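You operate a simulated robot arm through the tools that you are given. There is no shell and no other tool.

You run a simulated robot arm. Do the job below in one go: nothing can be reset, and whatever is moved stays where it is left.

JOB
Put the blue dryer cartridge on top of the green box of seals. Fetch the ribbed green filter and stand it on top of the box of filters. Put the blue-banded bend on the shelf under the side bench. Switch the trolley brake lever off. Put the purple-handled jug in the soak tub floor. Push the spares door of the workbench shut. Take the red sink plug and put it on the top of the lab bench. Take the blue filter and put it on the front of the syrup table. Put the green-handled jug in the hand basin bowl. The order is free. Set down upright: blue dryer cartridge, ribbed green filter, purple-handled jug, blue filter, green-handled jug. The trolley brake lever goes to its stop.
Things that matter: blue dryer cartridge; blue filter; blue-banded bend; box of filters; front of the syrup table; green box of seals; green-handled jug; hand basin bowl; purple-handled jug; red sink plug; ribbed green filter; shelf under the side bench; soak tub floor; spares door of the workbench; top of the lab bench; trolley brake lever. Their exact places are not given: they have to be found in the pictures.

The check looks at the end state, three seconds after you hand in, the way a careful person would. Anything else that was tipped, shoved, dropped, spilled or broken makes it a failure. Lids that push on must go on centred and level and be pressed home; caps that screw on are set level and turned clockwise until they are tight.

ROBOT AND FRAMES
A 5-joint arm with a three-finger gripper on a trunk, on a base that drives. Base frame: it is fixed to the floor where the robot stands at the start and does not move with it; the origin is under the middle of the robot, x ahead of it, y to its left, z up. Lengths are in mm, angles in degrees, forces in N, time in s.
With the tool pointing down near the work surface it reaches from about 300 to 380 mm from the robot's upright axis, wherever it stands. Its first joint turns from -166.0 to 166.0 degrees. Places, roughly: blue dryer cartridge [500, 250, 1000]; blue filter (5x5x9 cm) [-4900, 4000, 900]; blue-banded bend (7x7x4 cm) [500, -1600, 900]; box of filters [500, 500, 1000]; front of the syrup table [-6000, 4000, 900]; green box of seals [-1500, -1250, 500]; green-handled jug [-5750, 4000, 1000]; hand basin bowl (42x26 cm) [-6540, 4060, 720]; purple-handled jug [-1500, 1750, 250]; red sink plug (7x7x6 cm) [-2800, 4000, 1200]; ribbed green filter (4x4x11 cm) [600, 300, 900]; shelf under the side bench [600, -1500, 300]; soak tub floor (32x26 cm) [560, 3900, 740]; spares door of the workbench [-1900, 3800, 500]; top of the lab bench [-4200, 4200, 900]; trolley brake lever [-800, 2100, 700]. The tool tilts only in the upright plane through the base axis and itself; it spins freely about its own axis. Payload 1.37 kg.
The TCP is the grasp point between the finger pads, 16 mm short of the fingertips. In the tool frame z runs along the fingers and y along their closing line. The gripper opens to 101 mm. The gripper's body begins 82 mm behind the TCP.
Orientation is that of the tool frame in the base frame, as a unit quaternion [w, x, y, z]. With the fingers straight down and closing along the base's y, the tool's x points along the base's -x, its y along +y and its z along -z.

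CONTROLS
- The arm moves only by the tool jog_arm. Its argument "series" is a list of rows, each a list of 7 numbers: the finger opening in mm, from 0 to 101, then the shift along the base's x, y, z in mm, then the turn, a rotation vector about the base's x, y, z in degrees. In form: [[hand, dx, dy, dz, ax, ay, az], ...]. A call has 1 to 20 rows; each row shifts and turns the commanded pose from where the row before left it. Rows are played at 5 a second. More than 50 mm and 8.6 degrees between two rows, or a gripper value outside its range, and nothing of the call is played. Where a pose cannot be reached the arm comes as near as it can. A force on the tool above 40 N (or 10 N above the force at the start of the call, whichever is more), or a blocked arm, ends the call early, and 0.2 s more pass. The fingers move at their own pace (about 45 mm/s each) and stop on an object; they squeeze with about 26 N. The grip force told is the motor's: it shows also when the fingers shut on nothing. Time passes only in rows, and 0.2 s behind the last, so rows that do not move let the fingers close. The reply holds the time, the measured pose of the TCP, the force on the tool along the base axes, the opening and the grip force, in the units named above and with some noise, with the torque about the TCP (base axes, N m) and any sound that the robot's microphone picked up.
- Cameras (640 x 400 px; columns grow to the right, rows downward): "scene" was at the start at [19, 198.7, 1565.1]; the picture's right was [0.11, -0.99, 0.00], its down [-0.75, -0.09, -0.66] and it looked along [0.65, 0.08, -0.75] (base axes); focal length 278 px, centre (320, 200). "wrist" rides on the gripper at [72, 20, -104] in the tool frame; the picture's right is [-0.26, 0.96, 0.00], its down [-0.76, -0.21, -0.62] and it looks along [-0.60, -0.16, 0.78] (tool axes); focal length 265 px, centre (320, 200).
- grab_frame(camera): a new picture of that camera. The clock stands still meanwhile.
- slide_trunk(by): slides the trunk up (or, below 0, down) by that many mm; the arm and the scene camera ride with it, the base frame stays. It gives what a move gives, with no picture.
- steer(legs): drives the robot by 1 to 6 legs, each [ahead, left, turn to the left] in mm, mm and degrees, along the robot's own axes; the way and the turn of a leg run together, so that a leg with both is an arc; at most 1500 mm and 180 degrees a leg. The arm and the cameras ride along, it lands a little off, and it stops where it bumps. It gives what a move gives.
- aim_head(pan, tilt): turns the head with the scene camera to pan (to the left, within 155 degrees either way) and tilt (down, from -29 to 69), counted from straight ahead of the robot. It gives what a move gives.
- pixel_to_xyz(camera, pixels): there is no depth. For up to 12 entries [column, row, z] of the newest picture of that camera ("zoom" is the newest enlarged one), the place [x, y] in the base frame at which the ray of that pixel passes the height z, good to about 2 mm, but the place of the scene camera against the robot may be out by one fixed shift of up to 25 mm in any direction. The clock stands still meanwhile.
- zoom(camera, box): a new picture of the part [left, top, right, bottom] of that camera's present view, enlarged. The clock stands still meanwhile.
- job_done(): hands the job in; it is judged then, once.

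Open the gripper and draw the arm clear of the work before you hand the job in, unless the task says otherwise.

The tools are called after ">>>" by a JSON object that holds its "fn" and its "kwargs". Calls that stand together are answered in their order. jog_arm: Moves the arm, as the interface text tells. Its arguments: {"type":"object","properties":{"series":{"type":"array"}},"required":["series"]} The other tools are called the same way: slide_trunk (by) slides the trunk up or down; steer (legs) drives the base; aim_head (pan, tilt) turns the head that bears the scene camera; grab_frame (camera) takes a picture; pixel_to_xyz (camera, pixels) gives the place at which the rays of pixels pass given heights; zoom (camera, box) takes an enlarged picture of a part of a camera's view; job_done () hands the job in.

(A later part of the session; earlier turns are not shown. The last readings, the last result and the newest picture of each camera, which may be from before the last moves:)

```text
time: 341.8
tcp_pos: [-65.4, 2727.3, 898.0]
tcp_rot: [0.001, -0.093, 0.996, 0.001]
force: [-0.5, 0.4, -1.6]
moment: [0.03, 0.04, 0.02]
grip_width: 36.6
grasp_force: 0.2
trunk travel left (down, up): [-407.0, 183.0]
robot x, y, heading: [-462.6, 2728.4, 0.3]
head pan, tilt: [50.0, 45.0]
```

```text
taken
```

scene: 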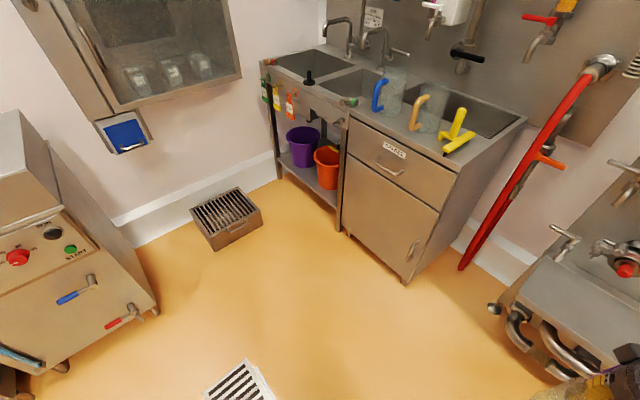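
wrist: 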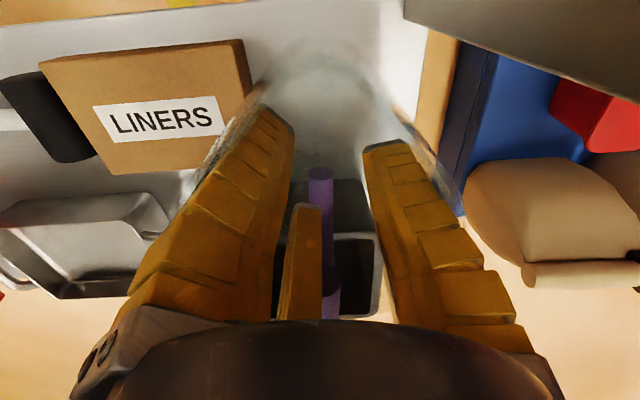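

The gully occupies y≥4150, so I must keep y≤3800. I raise the trunk fully (jug bottom ≈960) and drive diagonally to about (−100,3760) for a close look at the tub.

>>> {"fn": "slide_trunk", "kwargs": {"by": 180}}

>>> {"fn": "steer", "kwargs": {"legs": [[100, 900, 0], [262, 130, 0]]}}

>>> {"fn": "aim_head", "kwargs": {"pan": 10, "tilt": 45}}

>>> {"fn": "grab_frame", "kwargs": {"camera": "scene"}}

>>> {"fn": "grab_frame", "kwargs": {"camera": "wrist"}}

```text
time: 343.8
tcp_pos: [-65.3, 2727.7, 1077.4]
tcp_rot: [0.003, -0.094, 0.996, 0.001]
force: [0.1, 0.3, -1.9]
moment: [0.03, 0.02, -0.01]
grip_width: 36.4
grasp_force: 0.0
trunk travel left (down, up): [-587.0, 3.0]
robot x, y, heading: [-465.4, 2725.6, 0.2]
head pan, tilt: [50.0, 45.0]
```

```text
time: 350.1
tcp_pos: [292.2, 3751.4, 1077.3]
tcp_rot: [0.001, -0.096, 0.995, 0.0]
force: [0.3, -0.1, -1.8]
moment: [-0.03, 0.08, 0.02]
grip_width: 36.6
grasp_force: 0.0
trunk travel left (down, up): [-587.0, 3.0]
robot x, y, heading: [-102.2, 3748.7, 0.6]
head pan, tilt: [50.0, 45.0]
```

```text
time: 351.2
tcp_pos: [291.5, 3752.3, 1077.1]
tcp_rot: [0.001, -0.096, 0.995, 0.0]
force: [0.1, -0.2, -2.7]
moment: [0.02, 0.03, 0.0]
grip_width: 36.6
grasp_force: 0.0
trunk travel left (down, up): [-587.0, 3.0]
robot x, y, heading: [-105.5, 3751.7, 0.7]
head pan, tilt: [10.0, 45.0]
```

```text
taken
```

scene: 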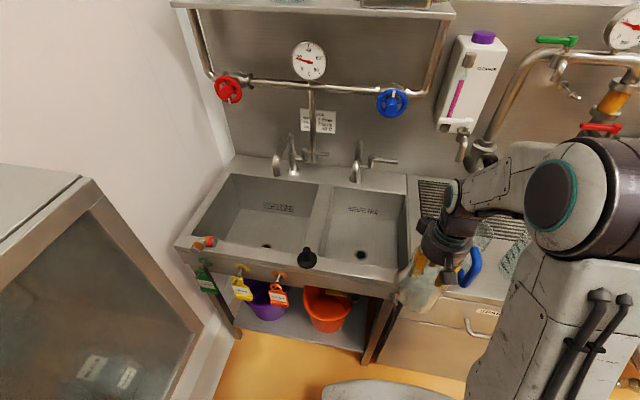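

```text
taken
```

wrist: 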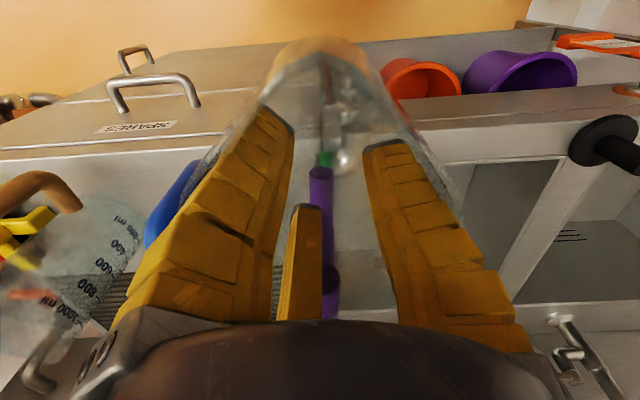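

Two basins with printed labels are visible. I zoom to read which is the soak tub.

>>> {"fn": "zoom", "kwargs": {"camera": "scene", "box": [180, 120, 440, 300]}}

>>> {"fn": "zoom", "kwargs": {"camera": "scene", "box": [310, 180, 410, 270]}}

>>> {"fn": "zoom", "kwargs": {"camera": "scene", "box": [220, 170, 330, 270]}}

```text
2.22 times, centred on (310, 210) of scene
```

zoom: 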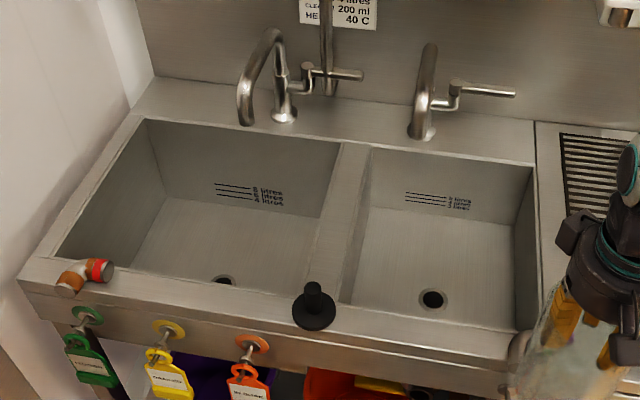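

```text
4.44 times, centred on (360, 225) of scene
```

zoom: 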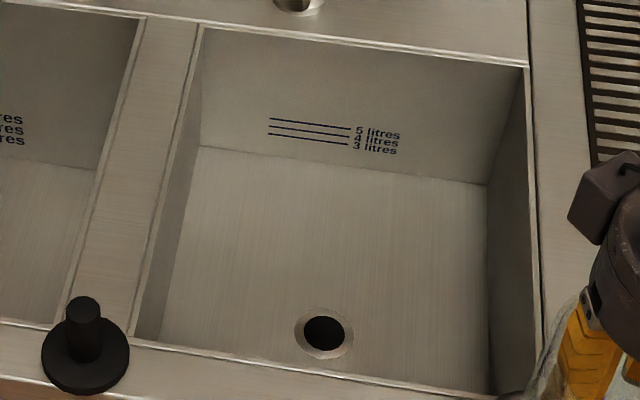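

```text
4.00 times, centred on (275, 220) of scene
```

zoom: 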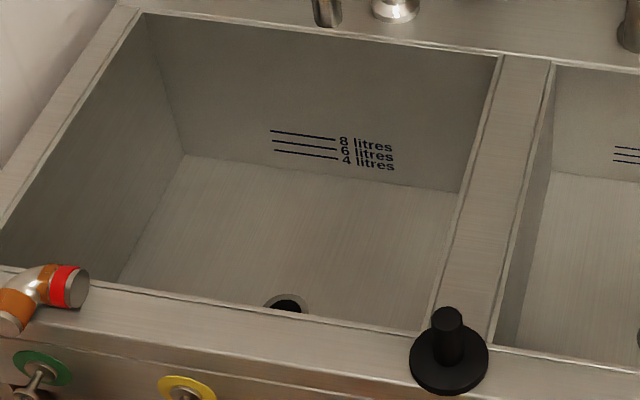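

I read the sign on the wall and compute the basin corner positions.

>>> {"fn": "zoom", "kwargs": {"camera": "scene", "box": [280, 95, 360, 145]}}

>>> {"fn": "pixel_to_xyz", "kwargs": {"camera": "scene", "pixels": [[324.7, 187, 850], [397, 195.5, 850], [392, 271, 850], [311, 258.5, 850], [324.5, 213.5, 740], [389, 221.5, 740], [396, 267, 740], [324, 256.5, 740], [240.6, 179, 850], [319.5, 189.5, 850], [319, 213.5, 740], [252, 214, 740]]}}

```text
8.00 times, centred on (320, 120) of scene
```

zoom: 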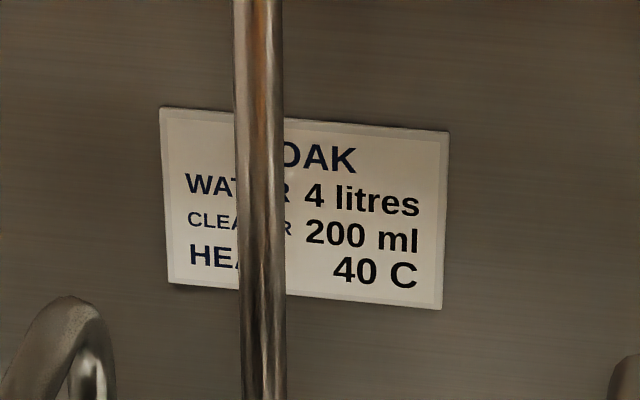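

```text
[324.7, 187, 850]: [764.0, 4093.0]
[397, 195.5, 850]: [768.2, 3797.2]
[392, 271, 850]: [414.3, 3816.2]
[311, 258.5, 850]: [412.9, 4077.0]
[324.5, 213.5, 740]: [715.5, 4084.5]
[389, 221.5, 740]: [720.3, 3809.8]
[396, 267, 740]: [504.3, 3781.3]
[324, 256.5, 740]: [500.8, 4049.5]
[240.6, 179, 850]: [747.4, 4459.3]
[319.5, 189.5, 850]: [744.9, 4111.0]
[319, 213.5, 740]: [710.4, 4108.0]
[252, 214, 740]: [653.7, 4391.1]
```

The SOAK sign hangs between them; the right basin's size fits 32×26 cm. I recompute its rim and floor corners with better pixels at two heights.

>>> {"fn": "pixel_to_xyz", "kwargs": {"camera": "scene", "pixels": [[333, 185.6, 850], [406.6, 194.6, 850], [398.3, 269.6, 850], [318.4, 256.5, 850], [333, 185.6, 900], [406.6, 194.6, 900], [398.3, 269.6, 900], [318.4, 256.5, 900], [333, 213.1, 740], [397.6, 221.4, 740], [397.6, 267.8, 740], [324, 255.4, 740]]}}

```text
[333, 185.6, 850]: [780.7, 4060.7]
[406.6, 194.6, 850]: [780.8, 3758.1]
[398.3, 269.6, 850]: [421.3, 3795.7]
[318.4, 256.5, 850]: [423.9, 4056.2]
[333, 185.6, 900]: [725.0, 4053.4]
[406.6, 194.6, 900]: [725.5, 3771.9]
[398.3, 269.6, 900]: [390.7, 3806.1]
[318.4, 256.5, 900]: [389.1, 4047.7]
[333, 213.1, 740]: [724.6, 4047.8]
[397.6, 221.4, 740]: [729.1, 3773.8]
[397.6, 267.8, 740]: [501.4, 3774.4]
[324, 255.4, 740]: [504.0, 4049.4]
```

The rim is at z≈900 and the floor (740) spans about x 400–735, y 3760–4036 (bias-corrected), so this is the soak tub; I target (535,3900). I drive to about (−20,3787), keeping the jug above the rim objects.

>>> {"fn": "steer", "kwargs": {"legs": [[84, 34, -0.6]]}}

>>> {"fn": "jog_arm", "kwargs": {"series": [[101, 30, 20, 0, 0, 0, 0], [101, 30, 22, 0, 0, 0, 0], [101, 30, 22, 0, 0, 0, 0], [101, 30, 22, 0, 0, 0, 0], [101, 30, 22, 0, 0, 0, 0], [101, 0, 0, 0, 0, 0, 0]]}}

>>> {"fn": "grab_frame", "kwargs": {"camera": "scene"}}

>>> {"fn": "grab_frame", "kwargs": {"camera": "wrist"}}

```text
time: 352.3
tcp_pos: [374.5, 3782.9, 1077.5]
tcp_rot: [0.001, -0.091, 0.996, 0.0]
force: [-0.4, 0.2, -1.6]
moment: [0.02, 0.08, -0.01]
grip_width: 36.5
grasp_force: 0.0
trunk travel left (down, up): [-587.0, 3.0]
robot x, y, heading: [-23.3, 3782.5, 0.0]
head pan, tilt: [10.0, 45.0]
```

```text
time: 353.7
tcp_pos: [524.4, 3889.5, 1079.9]
tcp_rot: [0.001, -0.089, 0.996, 0.0]
force: [-0.6, 0.4, -0.5]
moment: [-0.02, 0.01, 0.0]
grip_width: 36.5
grasp_force: 0.0
trunk travel left (down, up): [-587.0, 3.0]
robot x, y, heading: [-20.6, 3781.8, 0.3]
head pan, tilt: [10.0, 45.0]
```

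```text
taken
```

scene: 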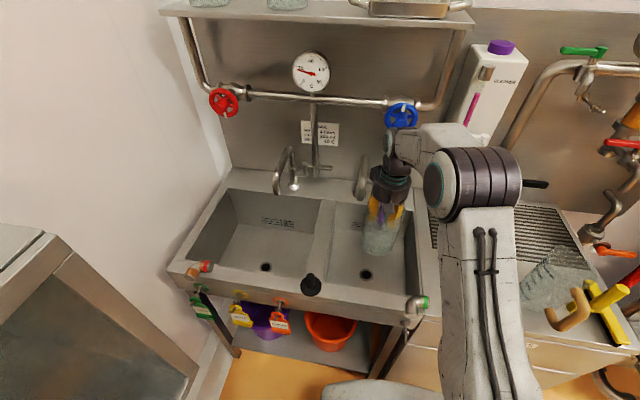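

```text
taken
```

wrist: 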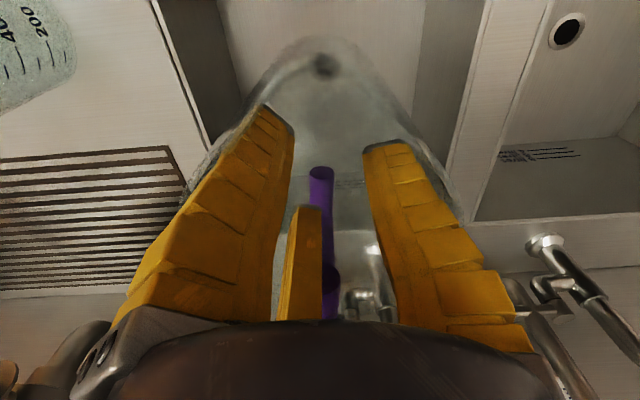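

I check where the tap spout is relative to the descending jug and hand.

>>> {"fn": "pixel_to_xyz", "kwargs": {"camera": "wrist", "pixels": [[372, 250, 1000], [372, 250, 950], [360, 300, 1000], [360, 300, 1050], [160, 5, 900], [425, 5, 900], [190, 80, 900], [470, 120, 900]]}}

>>> {"fn": "zoom", "kwargs": {"camera": "scene", "box": [300, 120, 460, 320]}}

>>> {"fn": "zoom", "kwargs": {"camera": "wrist", "box": [260, 160, 460, 330]}}

```text
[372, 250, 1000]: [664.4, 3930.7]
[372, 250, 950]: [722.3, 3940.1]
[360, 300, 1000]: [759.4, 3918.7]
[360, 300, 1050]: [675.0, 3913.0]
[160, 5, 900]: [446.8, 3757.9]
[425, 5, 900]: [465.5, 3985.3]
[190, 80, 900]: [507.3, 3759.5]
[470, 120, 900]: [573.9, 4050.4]
```

```text
2.00 times, centred on (380, 220) of scene
```

zoom: 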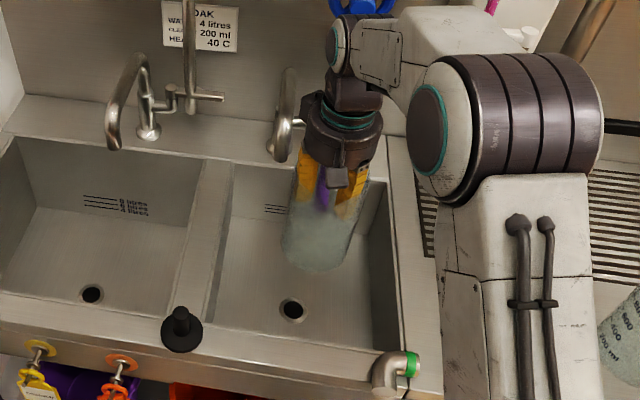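

```text
2.35 times, centred on (360, 245) of wrist
```

zoom: 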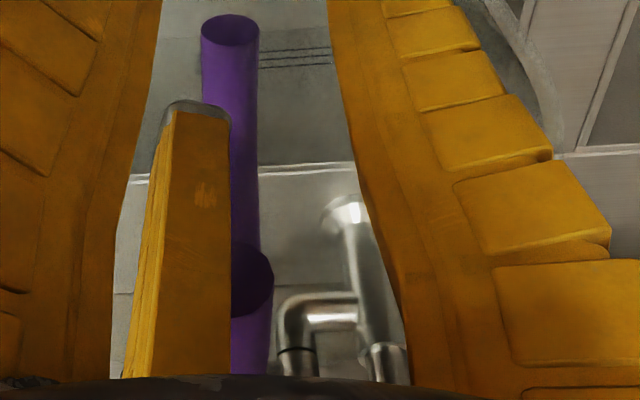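

I query the tap's spout and arch with the scene camera to be sure of the clearance.

>>> {"fn": "pixel_to_xyz", "kwargs": {"camera": "scene", "pixels": [[359, 195, 950], [359, 195, 1000], [359, 195, 1050], [364, 154, 1050], [364, 154, 1100], [364, 154, 1150], [375, 285, 740], [375, 285, 960], [405, 215, 900], [333, 205, 900]]}}

>>> {"fn": "aim_head", "kwargs": {"pan": -10, "tilt": 25}}

>>> {"fn": "grab_frame", "kwargs": {"camera": "scene"}}

```text
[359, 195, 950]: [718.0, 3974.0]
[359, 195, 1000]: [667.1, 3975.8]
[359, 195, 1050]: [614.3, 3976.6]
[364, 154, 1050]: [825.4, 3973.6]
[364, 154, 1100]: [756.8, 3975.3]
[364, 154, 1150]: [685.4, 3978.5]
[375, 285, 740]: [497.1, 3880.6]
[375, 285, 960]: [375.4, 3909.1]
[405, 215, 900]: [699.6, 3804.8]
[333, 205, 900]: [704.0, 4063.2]
```

```text
time: 354.5
tcp_pos: [524.7, 3889.3, 1078.9]
tcp_rot: [0.001, -0.091, 0.996, 0.0]
force: [0.4, -0.1, -1.9]
moment: [-0.01, 0.07, -0.02]
grip_width: 36.3
grasp_force: 0.0
trunk travel left (down, up): [-587.0, 3.0]
robot x, y, heading: [-23.7, 3784.8, -0.0]
head pan, tilt: [-10.0, 25.0]
```

```text
taken
```

scene: 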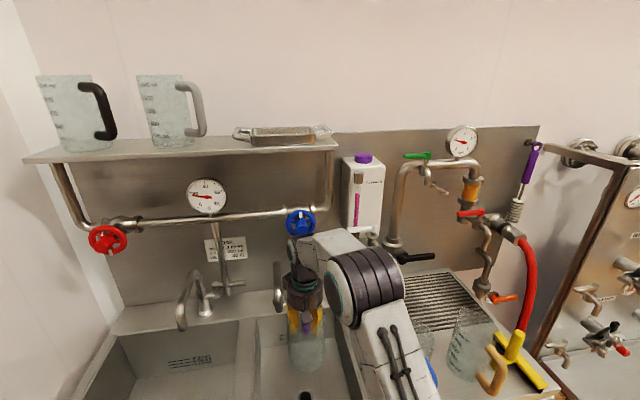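

The tap stays at y≈3961, x≥650, clear of the hand. I shift 8 mm to −y and lower the trunk 190 mm so the jug enters the tub.

>>> {"fn": "jog_arm", "kwargs": {"series": [[101, 0, -8, 0, 0, 0, 0], [101, 0, 0, 0, 0, 0, 0]]}}

>>> {"fn": "slide_trunk", "kwargs": {"by": -190}}

>>> {"fn": "aim_head", "kwargs": {"pan": 5, "tilt": 40}}

>>> {"fn": "grab_frame", "kwargs": {"camera": "scene"}}

>>> {"fn": "grab_frame", "kwargs": {"camera": "wrist"}}

```text
time: 355.1
tcp_pos: [522.4, 3881.2, 1078.2]
tcp_rot: [0.001, -0.091, 0.996, 0.001]
force: [-0.4, 0.5, -1.8]
moment: [0.03, 0.03, -0.02]
grip_width: 36.8
grasp_force: 0.1
trunk travel left (down, up): [-587.0, 3.0]
robot x, y, heading: [-24.9, 3782.1, -0.1]
head pan, tilt: [-10.0, 25.0]
```

```text
time: 357.2
tcp_pos: [523.1, 3882.5, 887.6]
tcp_rot: [0.002, -0.091, 0.996, 0.0]
force: [0.0, 0.1, -0.6]
moment: [-0.01, 0.06, 0.02]
grip_width: 36.5
grasp_force: 0.1
trunk travel left (down, up): [-397.0, 193.0]
robot x, y, heading: [-21.6, 3780.5, 0.2]
head pan, tilt: [-10.0, 25.0]
```

```text
time: 358.0
tcp_pos: [523.8, 3882.6, 888.9]
tcp_rot: [0.002, -0.091, 0.996, -0.001]
force: [-0.5, 0.0, -2.0]
moment: [-0.02, 0.05, 0.04]
grip_width: 36.7
grasp_force: 0.1
trunk travel left (down, up): [-397.0, 193.0]
robot x, y, heading: [-25.5, 3783.1, 0.3]
head pan, tilt: [5.0, 40.0]
```

```text
taken
```

scene: 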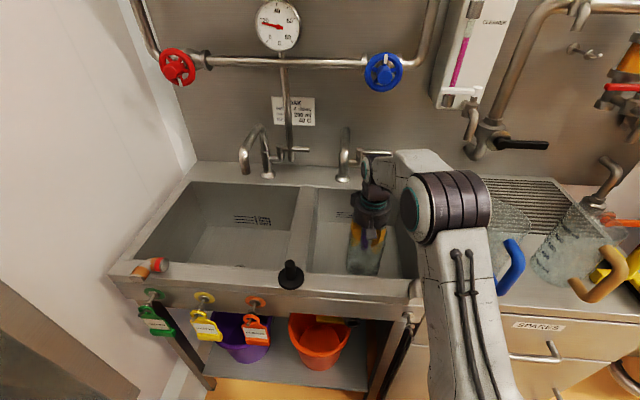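

```text
taken
```

wrist: 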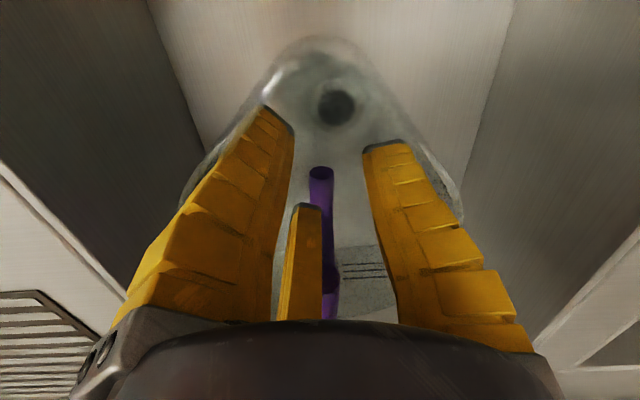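

The jug is inside the tub, just above its floor. I lower in small steps to find contact.

>>> {"fn": "jog_arm", "kwargs": {"series": [[101, 0, 0, -8, 0, 0, 0], [101, 0, 0, -6, 0, 0, 0], [101, 0, 0, 0, 0, 0, 0]]}}

>>> {"fn": "jog_arm", "kwargs": {"series": [[101, 0, 0, -5, 0, 0, 0], [101, 0, 0, 0, 0, 0, 0]]}}

>>> {"fn": "jog_arm", "kwargs": {"series": [[101, 0, 0, -5, 0, 0, 0], [101, 0, 0, 0, 0, 0, 0]]}}

>>> {"fn": "jog_arm", "kwargs": {"series": [[101, 0, 0, -4, 0, 0, 0], [101, 0, 0, 0, 0, 0, 0]]}}

```text
time: 358.8
tcp_pos: [523.6, 3882.8, 873.9]
tcp_rot: [0.001, -0.09, 0.996, 0.0]
force: [-1.1, -0.5, -2.1]
moment: [0.02, 0.02, 0.0]
grip_width: 36.6
grasp_force: 0.0
trunk travel left (down, up): [-397.0, 193.0]
robot x, y, heading: [-23.1, 3783.1, -0.1]
head pan, tilt: [5.0, 40.0]
```

```text
time: 359.4
tcp_pos: [521.7, 3883.4, 868.7]
tcp_rot: [0.001, -0.09, 0.996, 0.0]
force: [-0.2, -0.7, -1.1]
moment: [-0.03, 0.03, 0.02]
grip_width: 36.6
grasp_force: 0.0
trunk travel left (down, up): [-397.0, 193.0]
robot x, y, heading: [-20.4, 3789.3, 0.1]
head pan, tilt: [5.0, 40.0]
```

```text
time: 360.0
tcp_pos: [523.2, 3881.9, 866.8]
tcp_rot: [0.004, -0.09, 0.996, 0.0]
force: [-0.2, 2.7, 10.4]
moment: [-0.18, 0.22, -0.04]
grip_width: 37.1
grasp_force: 0.0
trunk travel left (down, up): [-397.0, 193.0]
robot x, y, heading: [-22.4, 3784.4, 0.1]
head pan, tilt: [5.0, 40.0]
```

```text
time: 360.6
tcp_pos: [522.5, 3882.7, 865.3]
tcp_rot: [0.006, -0.091, 0.996, 0.001]
force: [2.2, 5.5, 36.3]
moment: [-0.18, 0.27, 0.02]
grip_width: 36.9
grasp_force: 0.1
trunk travel left (down, up): [-397.0, 193.0]
robot x, y, heading: [-20.9, 3781.9, 0.0]
head pan, tilt: [5.0, 40.0]
```

The jug stands on the tub floor (36 N). I relieve 4 mm, close the fingers to release, and lift out slowly.

>>> {"fn": "jog_arm", "kwargs": {"series": [[101, 0, 0, 4, 0, 0, 0], [30, 0, 0, 0, 0, 0, 0], [15, 0, 0, 0, 0, 0, 0], [0, 0, 0, 0, 0, 0, 0], [0, 0, 0, 0, 0, 0, 0], [0, 0, 0, 0, 0, 0, 0]]}}

>>> {"fn": "grab_frame", "kwargs": {"camera": "wrist"}}

>>> {"fn": "zoom", "kwargs": {"camera": "scene", "box": [290, 150, 450, 300]}}

```text
time: 362.0
tcp_pos: [522.5, 3881.6, 864.8]
tcp_rot: [0.002, -0.091, 0.996, 0.001]
force: [3.2, 2.6, 16.0]
moment: [-0.17, 0.31, 0.01]
grip_width: 6.1
grasp_force: 26.3
trunk travel left (down, up): [-397.0, 193.0]
robot x, y, heading: [-21.0, 3781.5, -0.0]
head pan, tilt: [5.0, 40.0]
```

```text
taken
```

wrist: 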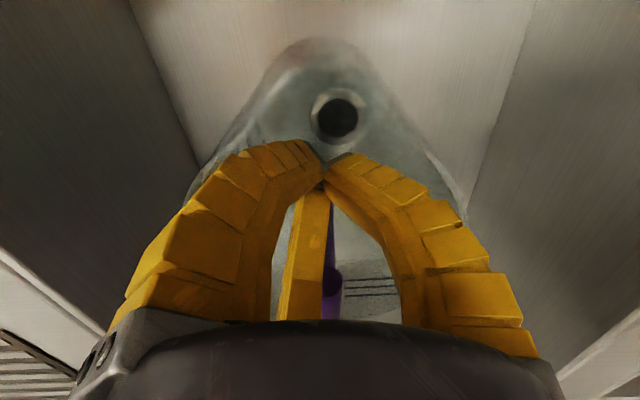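

```text
2.67 times, centred on (370, 225) of scene
```

zoom: 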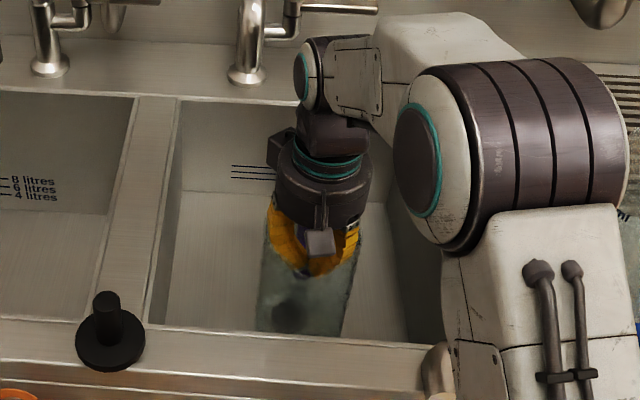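

The fingertips feel the jug's inner bottom (width 6 mm, 16 N upward). I set the opening to 9 mm so they neither pinch nor press, raise 6 mm and check.

>>> {"fn": "jog_arm", "kwargs": {"series": [[9, 0, 0, 3, 0, 0, 0], [9, 0, 0, 3, 0, 0, 0], [9, 0, 0, 0, 0, 0, 0]]}}

>>> {"fn": "grab_frame", "kwargs": {"camera": "wrist"}}

```text
time: 362.8
tcp_pos: [522.7, 3881.9, 870.2]
tcp_rot: [0.001, -0.09, 0.996, 0.0]
force: [-0.6, -0.4, -0.7]
moment: [0.0, -0.01, 0.0]
grip_width: 15.0
grasp_force: 4.4
trunk travel left (down, up): [-397.0, 193.0]
robot x, y, heading: [-19.7, 3783.5, 0.1]
head pan, tilt: [5.0, 40.0]
```

```text
taken
```

wrist: 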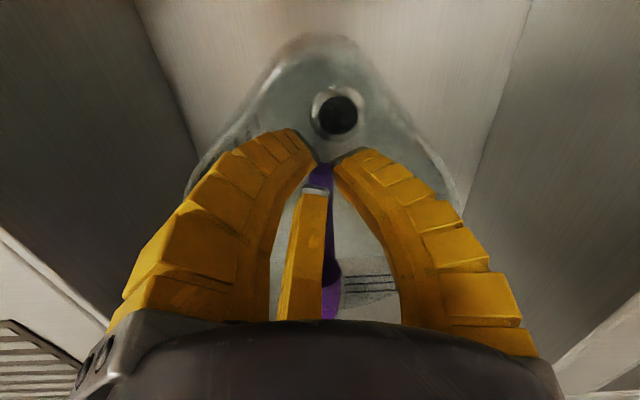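

Forces are zero. I lift in steps with the fingers nearly closed, checking that the jug stays.

>>> {"fn": "jog_arm", "kwargs": {"series": [[3, 0, 0, 5, 0, 0, 0], [3, 0, 0, 8, 0, 0, 0], [3, 0, 0, 0, 0, 0, 0]]}}

>>> {"fn": "jog_arm", "kwargs": {"series": [[3, 0, 0, 10, 0, 0, 0], [3, 0, 0, 10, 0, 0, 0], [3, 0, 0, 0, 0, 0, 0]]}}

>>> {"fn": "grab_frame", "kwargs": {"camera": "wrist"}}

>>> {"fn": "zoom", "kwargs": {"camera": "scene", "box": [290, 150, 450, 300]}}

```text
time: 363.6
tcp_pos: [522.6, 3881.7, 884.1]
tcp_rot: [0.002, -0.09, 0.996, 0.0]
force: [0.0, 0.8, 0.6]
moment: [0.02, -0.02, -0.03]
grip_width: 9.7
grasp_force: 4.7
trunk travel left (down, up): [-397.0, 193.0]
robot x, y, heading: [-22.2, 3782.7, -0.0]
head pan, tilt: [5.0, 40.0]
```

```text
time: 364.4
tcp_pos: [522.6, 3882.6, 904.1]
tcp_rot: [0.002, -0.09, 0.996, 0.0]
force: [-0.3, -0.4, 0.7]
moment: [-0.02, -0.03, 0.0]
grip_width: 9.5
grasp_force: 4.5
trunk travel left (down, up): [-397.0, 193.0]
robot x, y, heading: [-20.0, 3785.0, -0.1]
head pan, tilt: [5.0, 40.0]
```

```text
taken
```

wrist: 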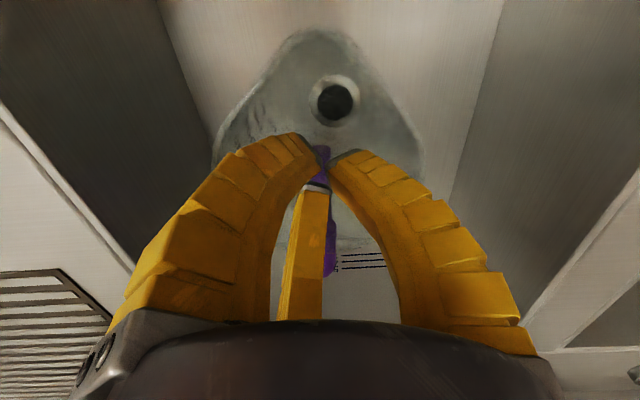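

```text
2.67 times, centred on (370, 225) of scene
```

zoom: 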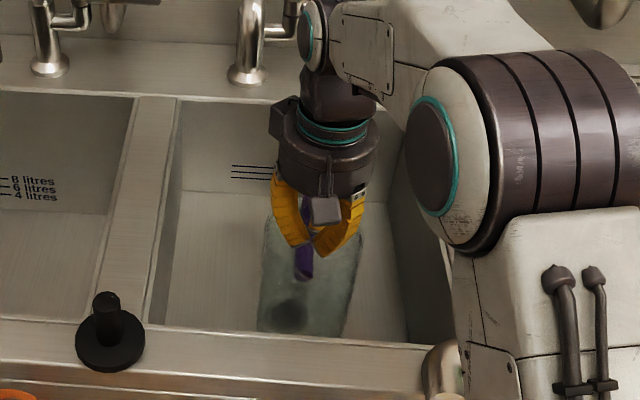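

The jug stays put and upright while the hand rises. I raise the trunk 185 mm to clear everything and view the result.

>>> {"fn": "slide_trunk", "kwargs": {"by": 185}}

>>> {"fn": "grab_frame", "kwargs": {"camera": "scene"}}

>>> {"fn": "zoom", "kwargs": {"camera": "scene", "box": [280, 200, 460, 340]}}

```text
time: 366.4
tcp_pos: [523.5, 3882.8, 1088.7]
tcp_rot: [0.002, -0.09, 0.996, 0.0]
force: [0.3, 0.5, 0.2]
moment: [-0.02, 0.01, -0.01]
grip_width: 9.5
grasp_force: 4.6
trunk travel left (down, up): [-582.0, 8.0]
robot x, y, heading: [-21.6, 3784.9, -0.2]
head pan, tilt: [5.0, 40.0]
```

```text
taken
```

scene: 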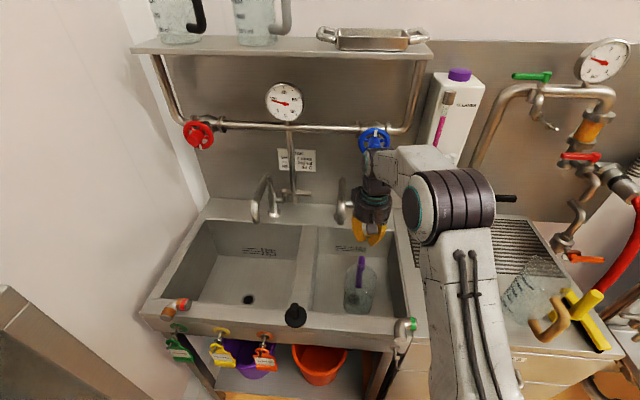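

```text
2.86 times, centred on (370, 270) of scene
```

zoom: 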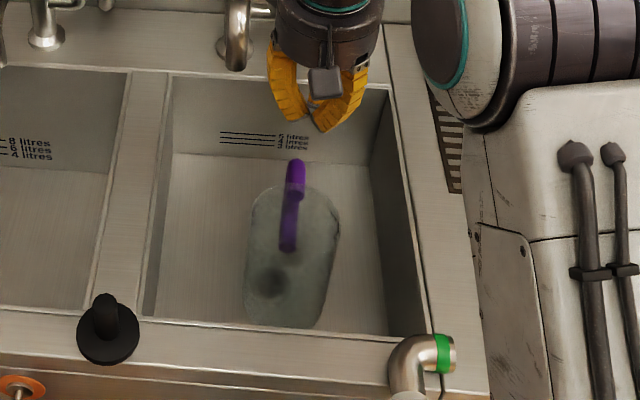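

The purple-handled jug stands in the soak tub. I retract the arm and retrace my path back out of this corner.

>>> {"fn": "jog_arm", "kwargs": {"series": [[9, -35, -25, 0, 0, 0, 0], [9, -35, -25, 0, 0, 0, 0], [9, -35, -25, 0, 0, 0, 0], [9, -35, -25, 0, 0, 0, 0], [9, 0, 0, 0, 0, 0, 0]]}}

>>> {"fn": "steer", "kwargs": {"legs": [[-80, -34, 0], [-262, -130, 0], [-100, -750, 0]]}}

>>> {"fn": "aim_head", "kwargs": {"pan": 110, "tilt": 25}}

>>> {"fn": "grab_frame", "kwargs": {"camera": "scene"}}

>>> {"fn": "aim_head", "kwargs": {"pan": 150, "tilt": 20}}

>>> {"fn": "grab_frame", "kwargs": {"camera": "scene"}}

```text
time: 367.6
tcp_pos: [383.2, 3782.5, 1088.8]
tcp_rot: [0.002, -0.091, 0.996, 0.001]
force: [-0.6, 0.3, -0.3]
moment: [-0.03, 0.0, 0.01]
grip_width: 15.0
grasp_force: 4.2
trunk travel left (down, up): [-582.0, 8.0]
robot x, y, heading: [-23.4, 3785.0, -0.2]
head pan, tilt: [5.0, 40.0]
```

```text
time: 374.0
tcp_pos: [-54.4, 2879.0, 1088.8]
tcp_rot: [0.002, -0.098, 0.995, 0.0]
force: [0.3, 0.4, 0.3]
moment: [0.02, 0.02, 0.0]
grip_width: 15.0
grasp_force: 4.5
trunk travel left (down, up): [-582.0, 8.0]
robot x, y, heading: [-458.2, 2880.1, 0.9]
head pan, tilt: [5.0, 40.0]
```

```text
time: 375.8
tcp_pos: [-55.0, 2880.2, 1090.3]
tcp_rot: [0.001, -0.099, 0.995, 0.0]
force: [0.5, -0.3, -0.1]
moment: [0.03, -0.01, -0.03]
grip_width: 15.0
grasp_force: 4.3
trunk travel left (down, up): [-582.0, 8.0]
robot x, y, heading: [-459.7, 2868.5, 0.9]
head pan, tilt: [110.0, 25.0]
```

```text
taken
```

scene: 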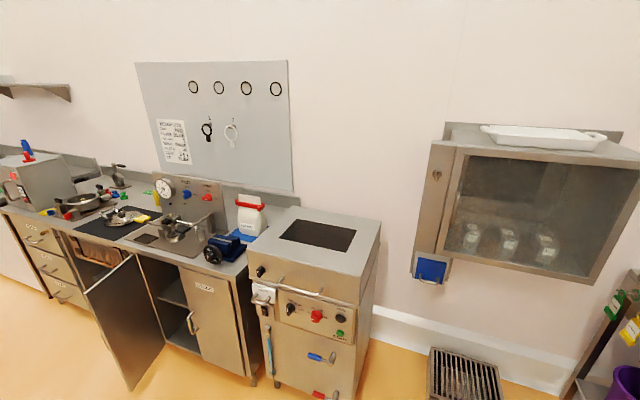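

```text
time: 376.9
tcp_pos: [-55.0, 2879.6, 1088.9]
tcp_rot: [0.002, -0.098, 0.995, 0.0]
force: [-0.3, 0.5, 0.4]
moment: [0.03, 0.0, -0.02]
grip_width: 14.9
grasp_force: 4.6
trunk travel left (down, up): [-582.0, 8.0]
robot x, y, heading: [-461.6, 2875.1, 0.8]
head pan, tilt: [150.0, 20.0]
```

```text
taken
```

scene: 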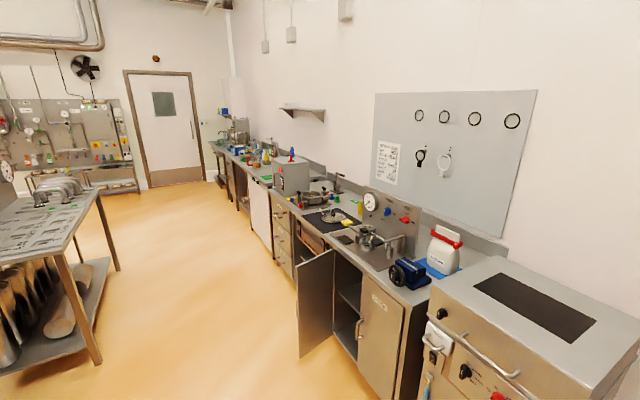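

I see the open cabinet door of the workbench at about (130,310). I zoom to check labels and measure hinge/edge positions.

>>> {"fn": "aim_head", "kwargs": {"pan": 110, "tilt": 30}}

>>> {"fn": "grab_frame", "kwargs": {"camera": "scene"}}

>>> {"fn": "zoom", "kwargs": {"camera": "scene", "box": [60, 180, 300, 380]}}

```text
time: 377.9
tcp_pos: [-55.6, 2880.0, 1088.3]
tcp_rot: [0.002, -0.099, 0.995, 0.0]
force: [0.1, 0.3, 0.1]
moment: [0.03, 0.0, 0.0]
grip_width: 14.7
grasp_force: 4.8
trunk travel left (down, up): [-582.0, 8.0]
robot x, y, heading: [-459.5, 2874.7, 1.0]
head pan, tilt: [110.0, 30.0]
```

```text
taken
```

scene: 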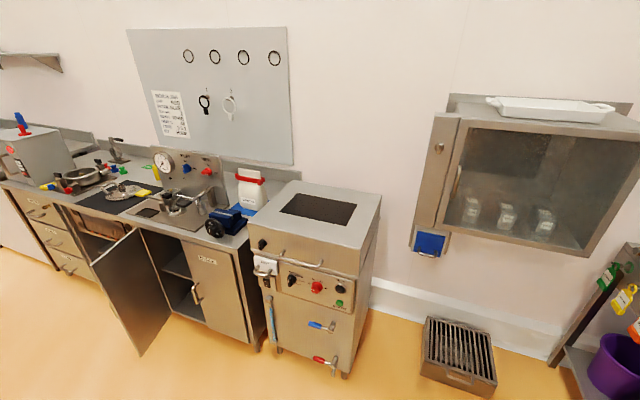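

```text
2.00 times, centred on (180, 280) of scene
```

zoom: 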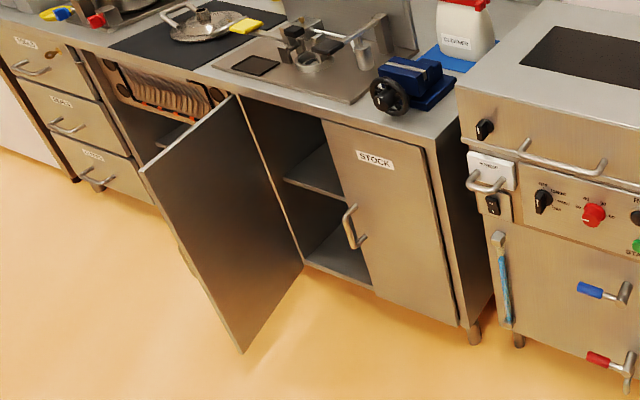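

The open leaf is the left door (hinged on the opening's left jamb). I compute the hinge and free-edge positions.

>>> {"fn": "pixel_to_xyz", "kwargs": {"camera": "scene", "pixels": [[171.5, 312.5, 100], [141.5, 356, 100], [138.5, 228.5, 800], [91, 262.5, 800], [171.5, 312.5, 120], [141.5, 356, 120], [138.5, 228.5, 750], [91, 262.5, 750], [182, 240, 800], [259, 350, 0], [165, 160, 900], [206, 325, 100]]}}

```text
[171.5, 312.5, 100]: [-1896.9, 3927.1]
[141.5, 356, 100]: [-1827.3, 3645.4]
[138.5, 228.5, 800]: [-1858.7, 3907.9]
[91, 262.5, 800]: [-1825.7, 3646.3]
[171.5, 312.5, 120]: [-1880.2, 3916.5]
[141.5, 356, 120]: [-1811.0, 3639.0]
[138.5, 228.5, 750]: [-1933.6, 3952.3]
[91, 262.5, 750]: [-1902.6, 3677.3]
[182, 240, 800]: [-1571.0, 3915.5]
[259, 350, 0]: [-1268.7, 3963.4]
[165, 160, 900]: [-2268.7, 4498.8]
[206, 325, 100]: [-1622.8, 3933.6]
```

The leaf is hinged at about (−1887,3914), length ~280, open about 80°. I drive to x≈−1760, face +y, and lower the trunk so I can push the leaf from its outer (−x) side with the closed hand at z≈480.

>>> {"fn": "steer", "kwargs": {"legs": [[-1300, 20, -0.9], [0, 0, 90]]}}

>>> {"fn": "slide_trunk", "kwargs": {"by": -400}}

>>> {"fn": "slide_trunk", "kwargs": {"by": -175}}

>>> {"fn": "aim_head", "kwargs": {"pan": 0, "tilt": 25}}

>>> {"fn": "grab_frame", "kwargs": {"camera": "scene"}}

```text
time: 388.3
tcp_pos: [-1765.5, 3284.4, 1089.2]
tcp_rot: [-0.001, 0.776, -0.631, -0.002]
force: [-0.2, 0.0, -1.1]
moment: [0.01, -0.02, -0.05]
grip_width: 15.2
grasp_force: 4.0
trunk travel left (down, up): [-582.0, 8.0]
robot x, y, heading: [-1755.7, 2879.9, 91.5]
head pan, tilt: [110.0, 30.0]
```

```text
time: 392.2
tcp_pos: [-1765.8, 3284.0, 688.5]
tcp_rot: [-0.001, 0.776, -0.63, -0.001]
force: [-0.5, -0.2, -0.2]
moment: [0.04, 0.0, 0.0]
grip_width: 15.0
grasp_force: 4.2
trunk travel left (down, up): [-182.0, 408.0]
robot x, y, heading: [-1755.6, 2877.9, 91.7]
head pan, tilt: [110.0, 30.0]
```

```text
time: 394.1
tcp_pos: [-1764.6, 3284.9, 514.3]
tcp_rot: [-0.001, 0.777, -0.63, -0.002]
force: [0.4, 0.5, 1.1]
moment: [-0.02, 0.0, 0.01]
grip_width: 14.8
grasp_force: 4.6
trunk travel left (down, up): [-7.0, 583.0]
robot x, y, heading: [-1753.9, 2880.5, 91.8]
head pan, tilt: [110.0, 30.0]
```

```text
time: 396.0
tcp_pos: [-1764.0, 3284.2, 513.5]
tcp_rot: [-0.001, 0.777, -0.63, -0.001]
force: [-0.8, -0.8, -0.3]
moment: [0.04, -0.02, 0.01]
grip_width: 14.9
grasp_force: 4.6
trunk travel left (down, up): [-7.0, 583.0]
robot x, y, heading: [-1756.3, 2881.9, 91.5]
head pan, tilt: [0.0, 25.0]
```

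```text
taken
```

scene: 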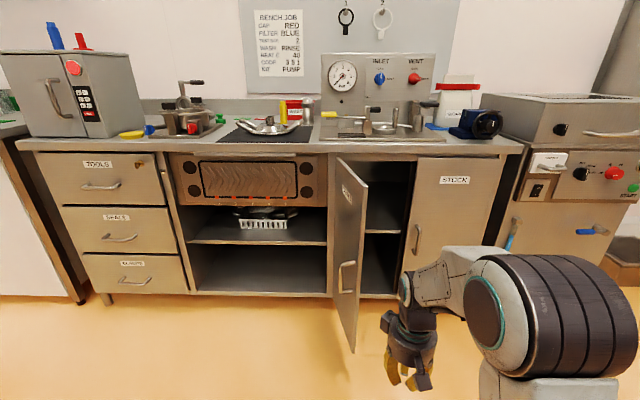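

I see the leaf edge-on with its SPARES label on the left face. I recompute hinge and free edge from this straight view.

>>> {"fn": "zoom", "kwargs": {"camera": "scene", "box": [290, 130, 430, 370]}}

>>> {"fn": "pixel_to_xyz", "kwargs": {"camera": "scene", "pixels": [[336, 157, 775], [333, 293, 100], [368, 188, 775], [352, 352, 100], [368, 188, 750], [352, 352, 130], [415, 290, 100], [300, 293, 100], [340, 150, 830]]}}

```text
1.67 times, centred on (360, 250) of scene
```

zoom: 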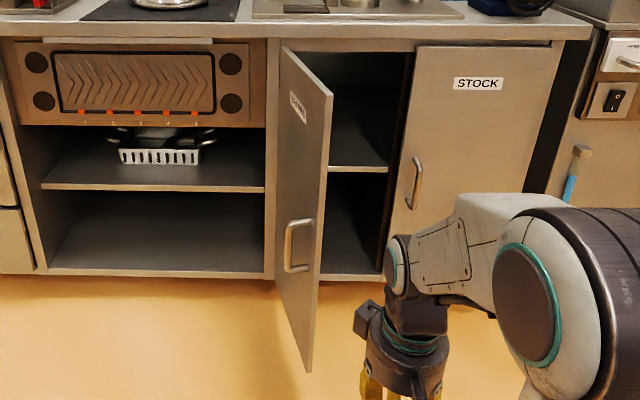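

```text
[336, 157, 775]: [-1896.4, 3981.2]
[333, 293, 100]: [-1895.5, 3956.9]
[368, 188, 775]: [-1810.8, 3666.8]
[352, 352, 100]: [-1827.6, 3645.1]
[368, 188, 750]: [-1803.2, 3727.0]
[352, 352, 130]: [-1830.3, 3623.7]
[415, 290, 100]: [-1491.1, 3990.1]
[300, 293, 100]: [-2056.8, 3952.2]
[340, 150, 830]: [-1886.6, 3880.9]
```

Leaf: hinge ≈(−1882,3935), length ≈305, handle at z≈380–500. I will push at z≈565, above the handle. First I swing the closed hand to the left (x≈−1950), then drive forward so it comes to the outer side of the leaf.

>>> {"fn": "slide_trunk", "kwargs": {"by": 50}}

>>> {"fn": "jog_arm", "kwargs": {"series": [[0, -45, -8, 0, 0, 0, 0], [0, -45, -10, 0, 0, 0, 0], [0, -45, -14, 0, 0, 0, 0], [0, -45, -18, 0, 0, 0, 0], [0, 0, 0, 0, 0, 0, 0]]}}

>>> {"fn": "steer", "kwargs": {"legs": [[395, 0, -1.5]]}}

>>> {"fn": "aim_head", "kwargs": {"pan": 0, "tilt": 35}}

>>> {"fn": "grab_frame", "kwargs": {"camera": "scene"}}

>>> {"fn": "grab_frame", "kwargs": {"camera": "wrist"}}

```text
time: 396.9
tcp_pos: [-1765.4, 3284.3, 565.4]
tcp_rot: [-0.001, 0.776, -0.631, -0.001]
force: [-0.7, -0.5, -0.3]
moment: [-0.02, -0.02, 0.02]
grip_width: 14.6
grasp_force: 4.8
trunk travel left (down, up): [-57.0, 533.0]
robot x, y, heading: [-1754.7, 2881.1, 91.6]
head pan, tilt: [0.0, 25.0]
```

```text
time: 398.1
tcp_pos: [-1947.6, 3232.6, 563.3]
tcp_rot: [-0.001, 0.776, -0.63, -0.001]
force: [0.2, -0.4, -0.8]
moment: [-0.01, 0.01, -0.01]
grip_width: 0.0
grasp_force: 25.9
trunk travel left (down, up): [-57.0, 533.0]
robot x, y, heading: [-1757.5, 2879.5, 91.7]
head pan, tilt: [0.0, 25.0]
```

```text
time: 400.6
tcp_pos: [-1942.2, 3623.5, 564.6]
tcp_rot: [-0.001, 0.768, -0.64, -0.001]
force: [0.6, -0.3, 0.2]
moment: [0.0, 0.01, -0.01]
grip_width: 0.2
grasp_force: 25.8
trunk travel left (down, up): [-57.0, 533.0]
robot x, y, heading: [-1759.8, 3260.6, 90.1]
head pan, tilt: [0.0, 25.0]
```

```text
time: 401.3
tcp_pos: [-1944.2, 3624.3, 565.5]
tcp_rot: [0.0, 0.768, -0.64, -0.001]
force: [-0.3, 0.6, -0.4]
moment: [0.0, -0.03, 0.02]
grip_width: 0.0
grasp_force: 25.7
trunk travel left (down, up): [-57.0, 533.0]
robot x, y, heading: [-1759.9, 3263.7, 90.2]
head pan, tilt: [0.0, 35.0]
```

```text
taken
```

scene: 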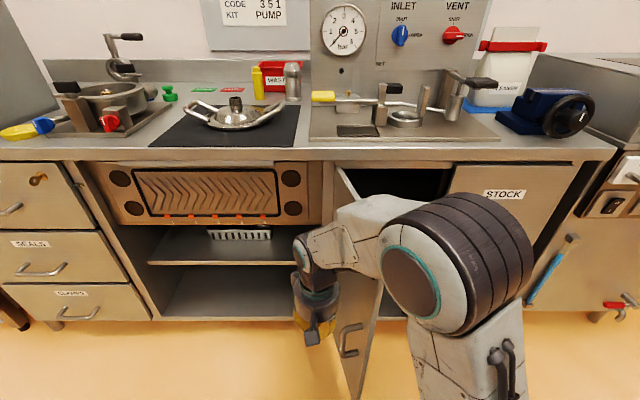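

```text
taken
```

wrist: 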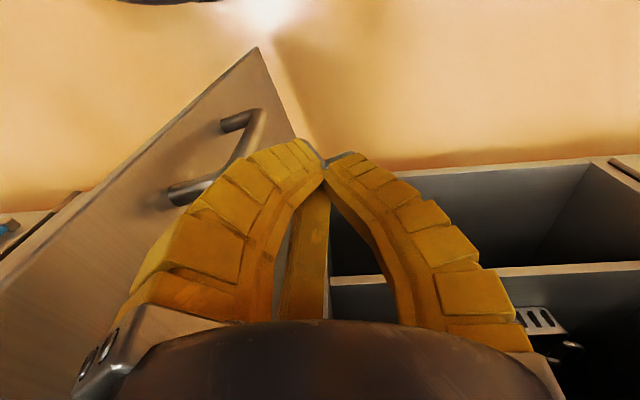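

The closed hand is on the outer side of the leaf. I start pushing: first to contact, then along the closing arc.

>>> {"fn": "jog_arm", "kwargs": {"series": [[0, 20, 20, 0, 0, 0, 0], [0, 20, 20, 0, 0, 0, 0], [0, 20, 10, 0, 0, 0, 0], [0, 20, 4, 0, 0, 0, 0], [0, 20, 4, 0, 0, 0, 0], [0, 20, 5, 0, 0, 0, 0]]}}

>>> {"fn": "grab_frame", "kwargs": {"camera": "scene"}}

>>> {"fn": "grab_frame", "kwargs": {"camera": "wrist"}}

```text
time: 402.7
tcp_pos: [-1822.3, 3687.3, 565.0]
tcp_rot: [0.0, 0.768, -0.64, -0.001]
force: [-0.5, -1.1, -0.1]
moment: [-0.02, -0.02, -0.04]
grip_width: 0.3
grasp_force: 26.4
trunk travel left (down, up): [-57.0, 533.0]
robot x, y, heading: [-1765.2, 3261.5, 89.8]
head pan, tilt: [0.0, 35.0]
```

```text
taken
```

scene: 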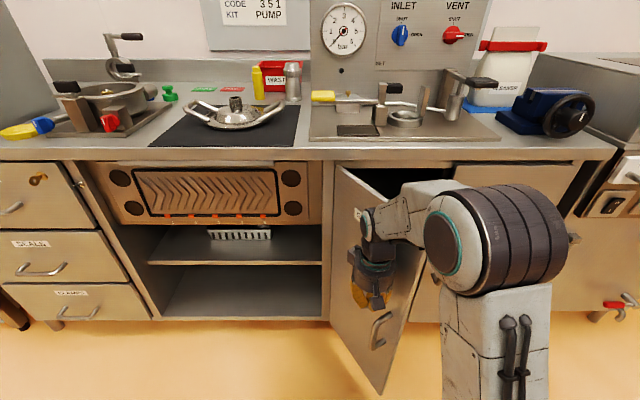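

```text
taken
```

wrist: 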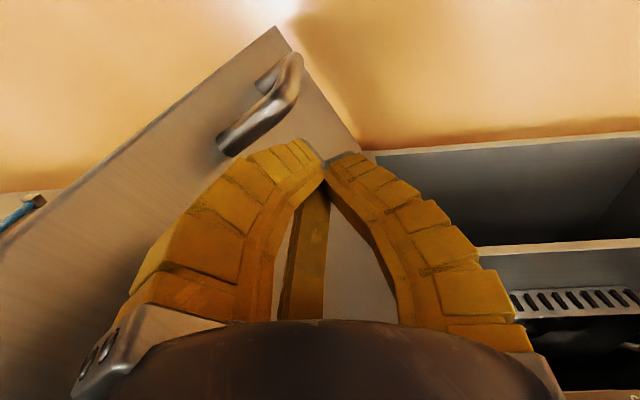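

The leaf is turning. I continue along the arc toward closed.

>>> {"fn": "jog_arm", "kwargs": {"series": [[0, 20, 7, 0, 0, 0, 0], [0, 20, 8, 0, 0, 0, 0], [0, 20, 10, 0, 0, 0, 0], [0, 20, 12, 0, 0, 0, 0], [0, 18, 15, 0, 0, 0, 0], [0, 18, 18, 0, 0, 0, 0], [0, 15, 20, 0, 0, 0, 0]]}}

>>> {"fn": "grab_frame", "kwargs": {"camera": "scene"}}

>>> {"fn": "grab_frame", "kwargs": {"camera": "wrist"}}

```text
time: 404.3
tcp_pos: [-1691.0, 3777.5, 561.6]
tcp_rot: [0.0, 0.768, -0.64, 0.0]
force: [0.1, 0.3, 0.5]
moment: [0.02, 0.02, -0.01]
grip_width: 0.0
grasp_force: 26.1
trunk travel left (down, up): [-57.0, 533.0]
robot x, y, heading: [-1763.0, 3264.8, 90.1]
head pan, tilt: [0.0, 35.0]
```

```text
taken
```

scene: 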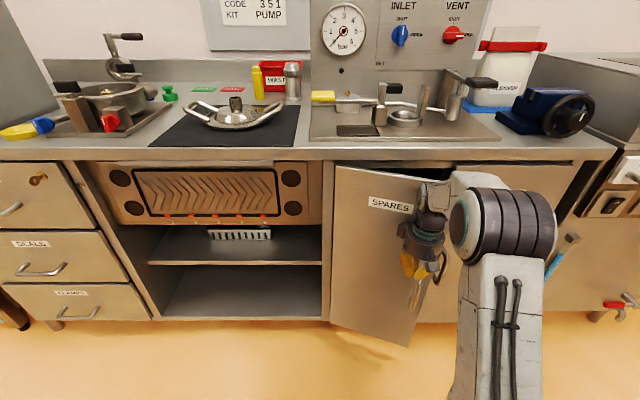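

```text
taken
```

wrist: 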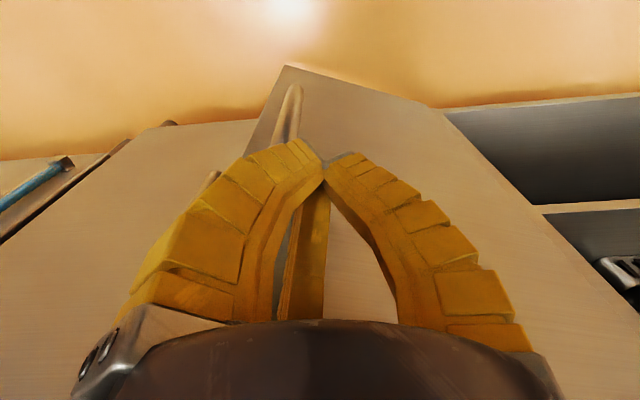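

Nearly shut – the SPARES label faces me now. I keep pushing with +y motion in small steps until I feel the stop.

>>> {"fn": "jog_arm", "kwargs": {"series": [[0, 12, 18, 0, 0, 0, 0], [0, 10, 18, 0, 0, 0, 0], [0, 5, 15, 0, 0, 0, 0], [0, 0, 10, 0, 0, 0, 0], [0, 0, 0, 0, 0, 0, 0]]}}

>>> {"fn": "grab_frame", "kwargs": {"camera": "scene"}}

>>> {"fn": "zoom", "kwargs": {"camera": "scene", "box": [310, 140, 480, 360]}}

```text
time: 405.5
tcp_pos: [-1663.5, 3838.4, 563.1]
tcp_rot: [-0.001, 0.768, -0.64, -0.001]
force: [-0.2, -1.2, 0.6]
moment: [-0.03, 0.05, -0.01]
grip_width: 0.0
grasp_force: 25.8
trunk travel left (down, up): [-57.0, 533.0]
robot x, y, heading: [-1763.8, 3265.3, 89.8]
head pan, tilt: [0.0, 35.0]
```

```text
taken
```

scene: 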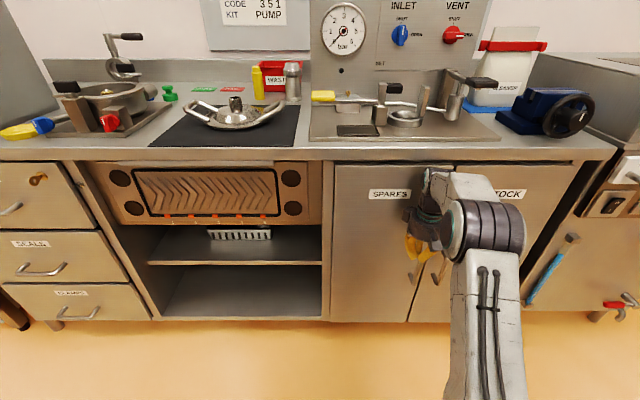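

```text
1.82 times, centred on (395, 250) of scene
```

zoom: 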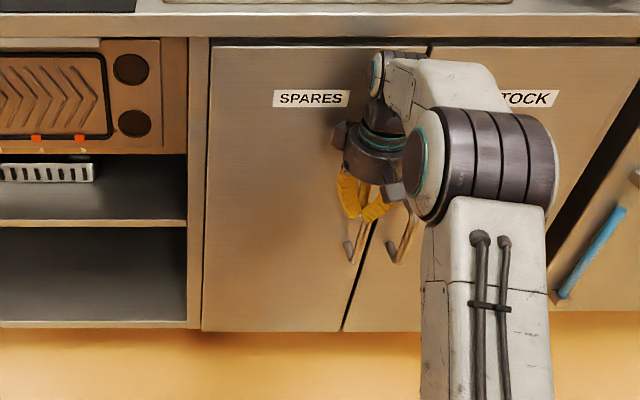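

It looks shut; I push a little further until the force confirms it is against the frame.

>>> {"fn": "jog_arm", "kwargs": {"series": [[0, 0, 6, 0, 0, 0, 0], [0, 0, 0, 0, 0, 0, 0]]}}

>>> {"fn": "jog_arm", "kwargs": {"series": [[0, 0, 6, 0, 0, 0, 0], [0, 0, 0, 0, 0, 0, 0]]}}

>>> {"fn": "jog_arm", "kwargs": {"series": [[0, 0, 6, 0, 0, 0, 0], [0, 0, 0, 0, 0, 0, 0]]}}

```text
time: 406.1
tcp_pos: [-1664.5, 3844.4, 562.0]
tcp_rot: [-0.001, 0.768, -0.64, 0.0]
force: [-0.5, -0.7, -0.1]
moment: [0.0, -0.02, 0.01]
grip_width: 0.0
grasp_force: 26.2
trunk travel left (down, up): [-57.0, 533.0]
robot x, y, heading: [-1761.8, 3263.2, 90.3]
head pan, tilt: [0.0, 35.0]
```

```text
time: 406.7
tcp_pos: [-1664.2, 3846.0, 563.9]
tcp_rot: [0.001, 0.768, -0.64, 0.001]
force: [-0.4, -36.0, -3.0]
moment: [4.28, -0.13, 1.14]
grip_width: 0.0
grasp_force: 25.8
trunk travel left (down, up): [-57.0, 533.0]
robot x, y, heading: [-1758.6, 3267.1, 90.0]
head pan, tilt: [0.0, 35.0]
```

```text
time: 407.0
tcp_pos: [-1664.0, 3846.4, 564.0]
tcp_rot: [0.004, 0.769, -0.639, 0.003]
force: [0.3, -21.4, 6.5]
moment: [3.06, 0.03, 0.7]
grip_width: 0.0
grasp_force: 25.8
trunk travel left (down, up): [-57.0, 533.0]
robot x, y, heading: [-1761.1, 3261.1, 89.9]
head pan, tilt: [0.0, 35.0]
stopped in row 1: the force on the tool passed its limit at 57 N (the readings are from after the stop); the commanded pose is now the measured one
```

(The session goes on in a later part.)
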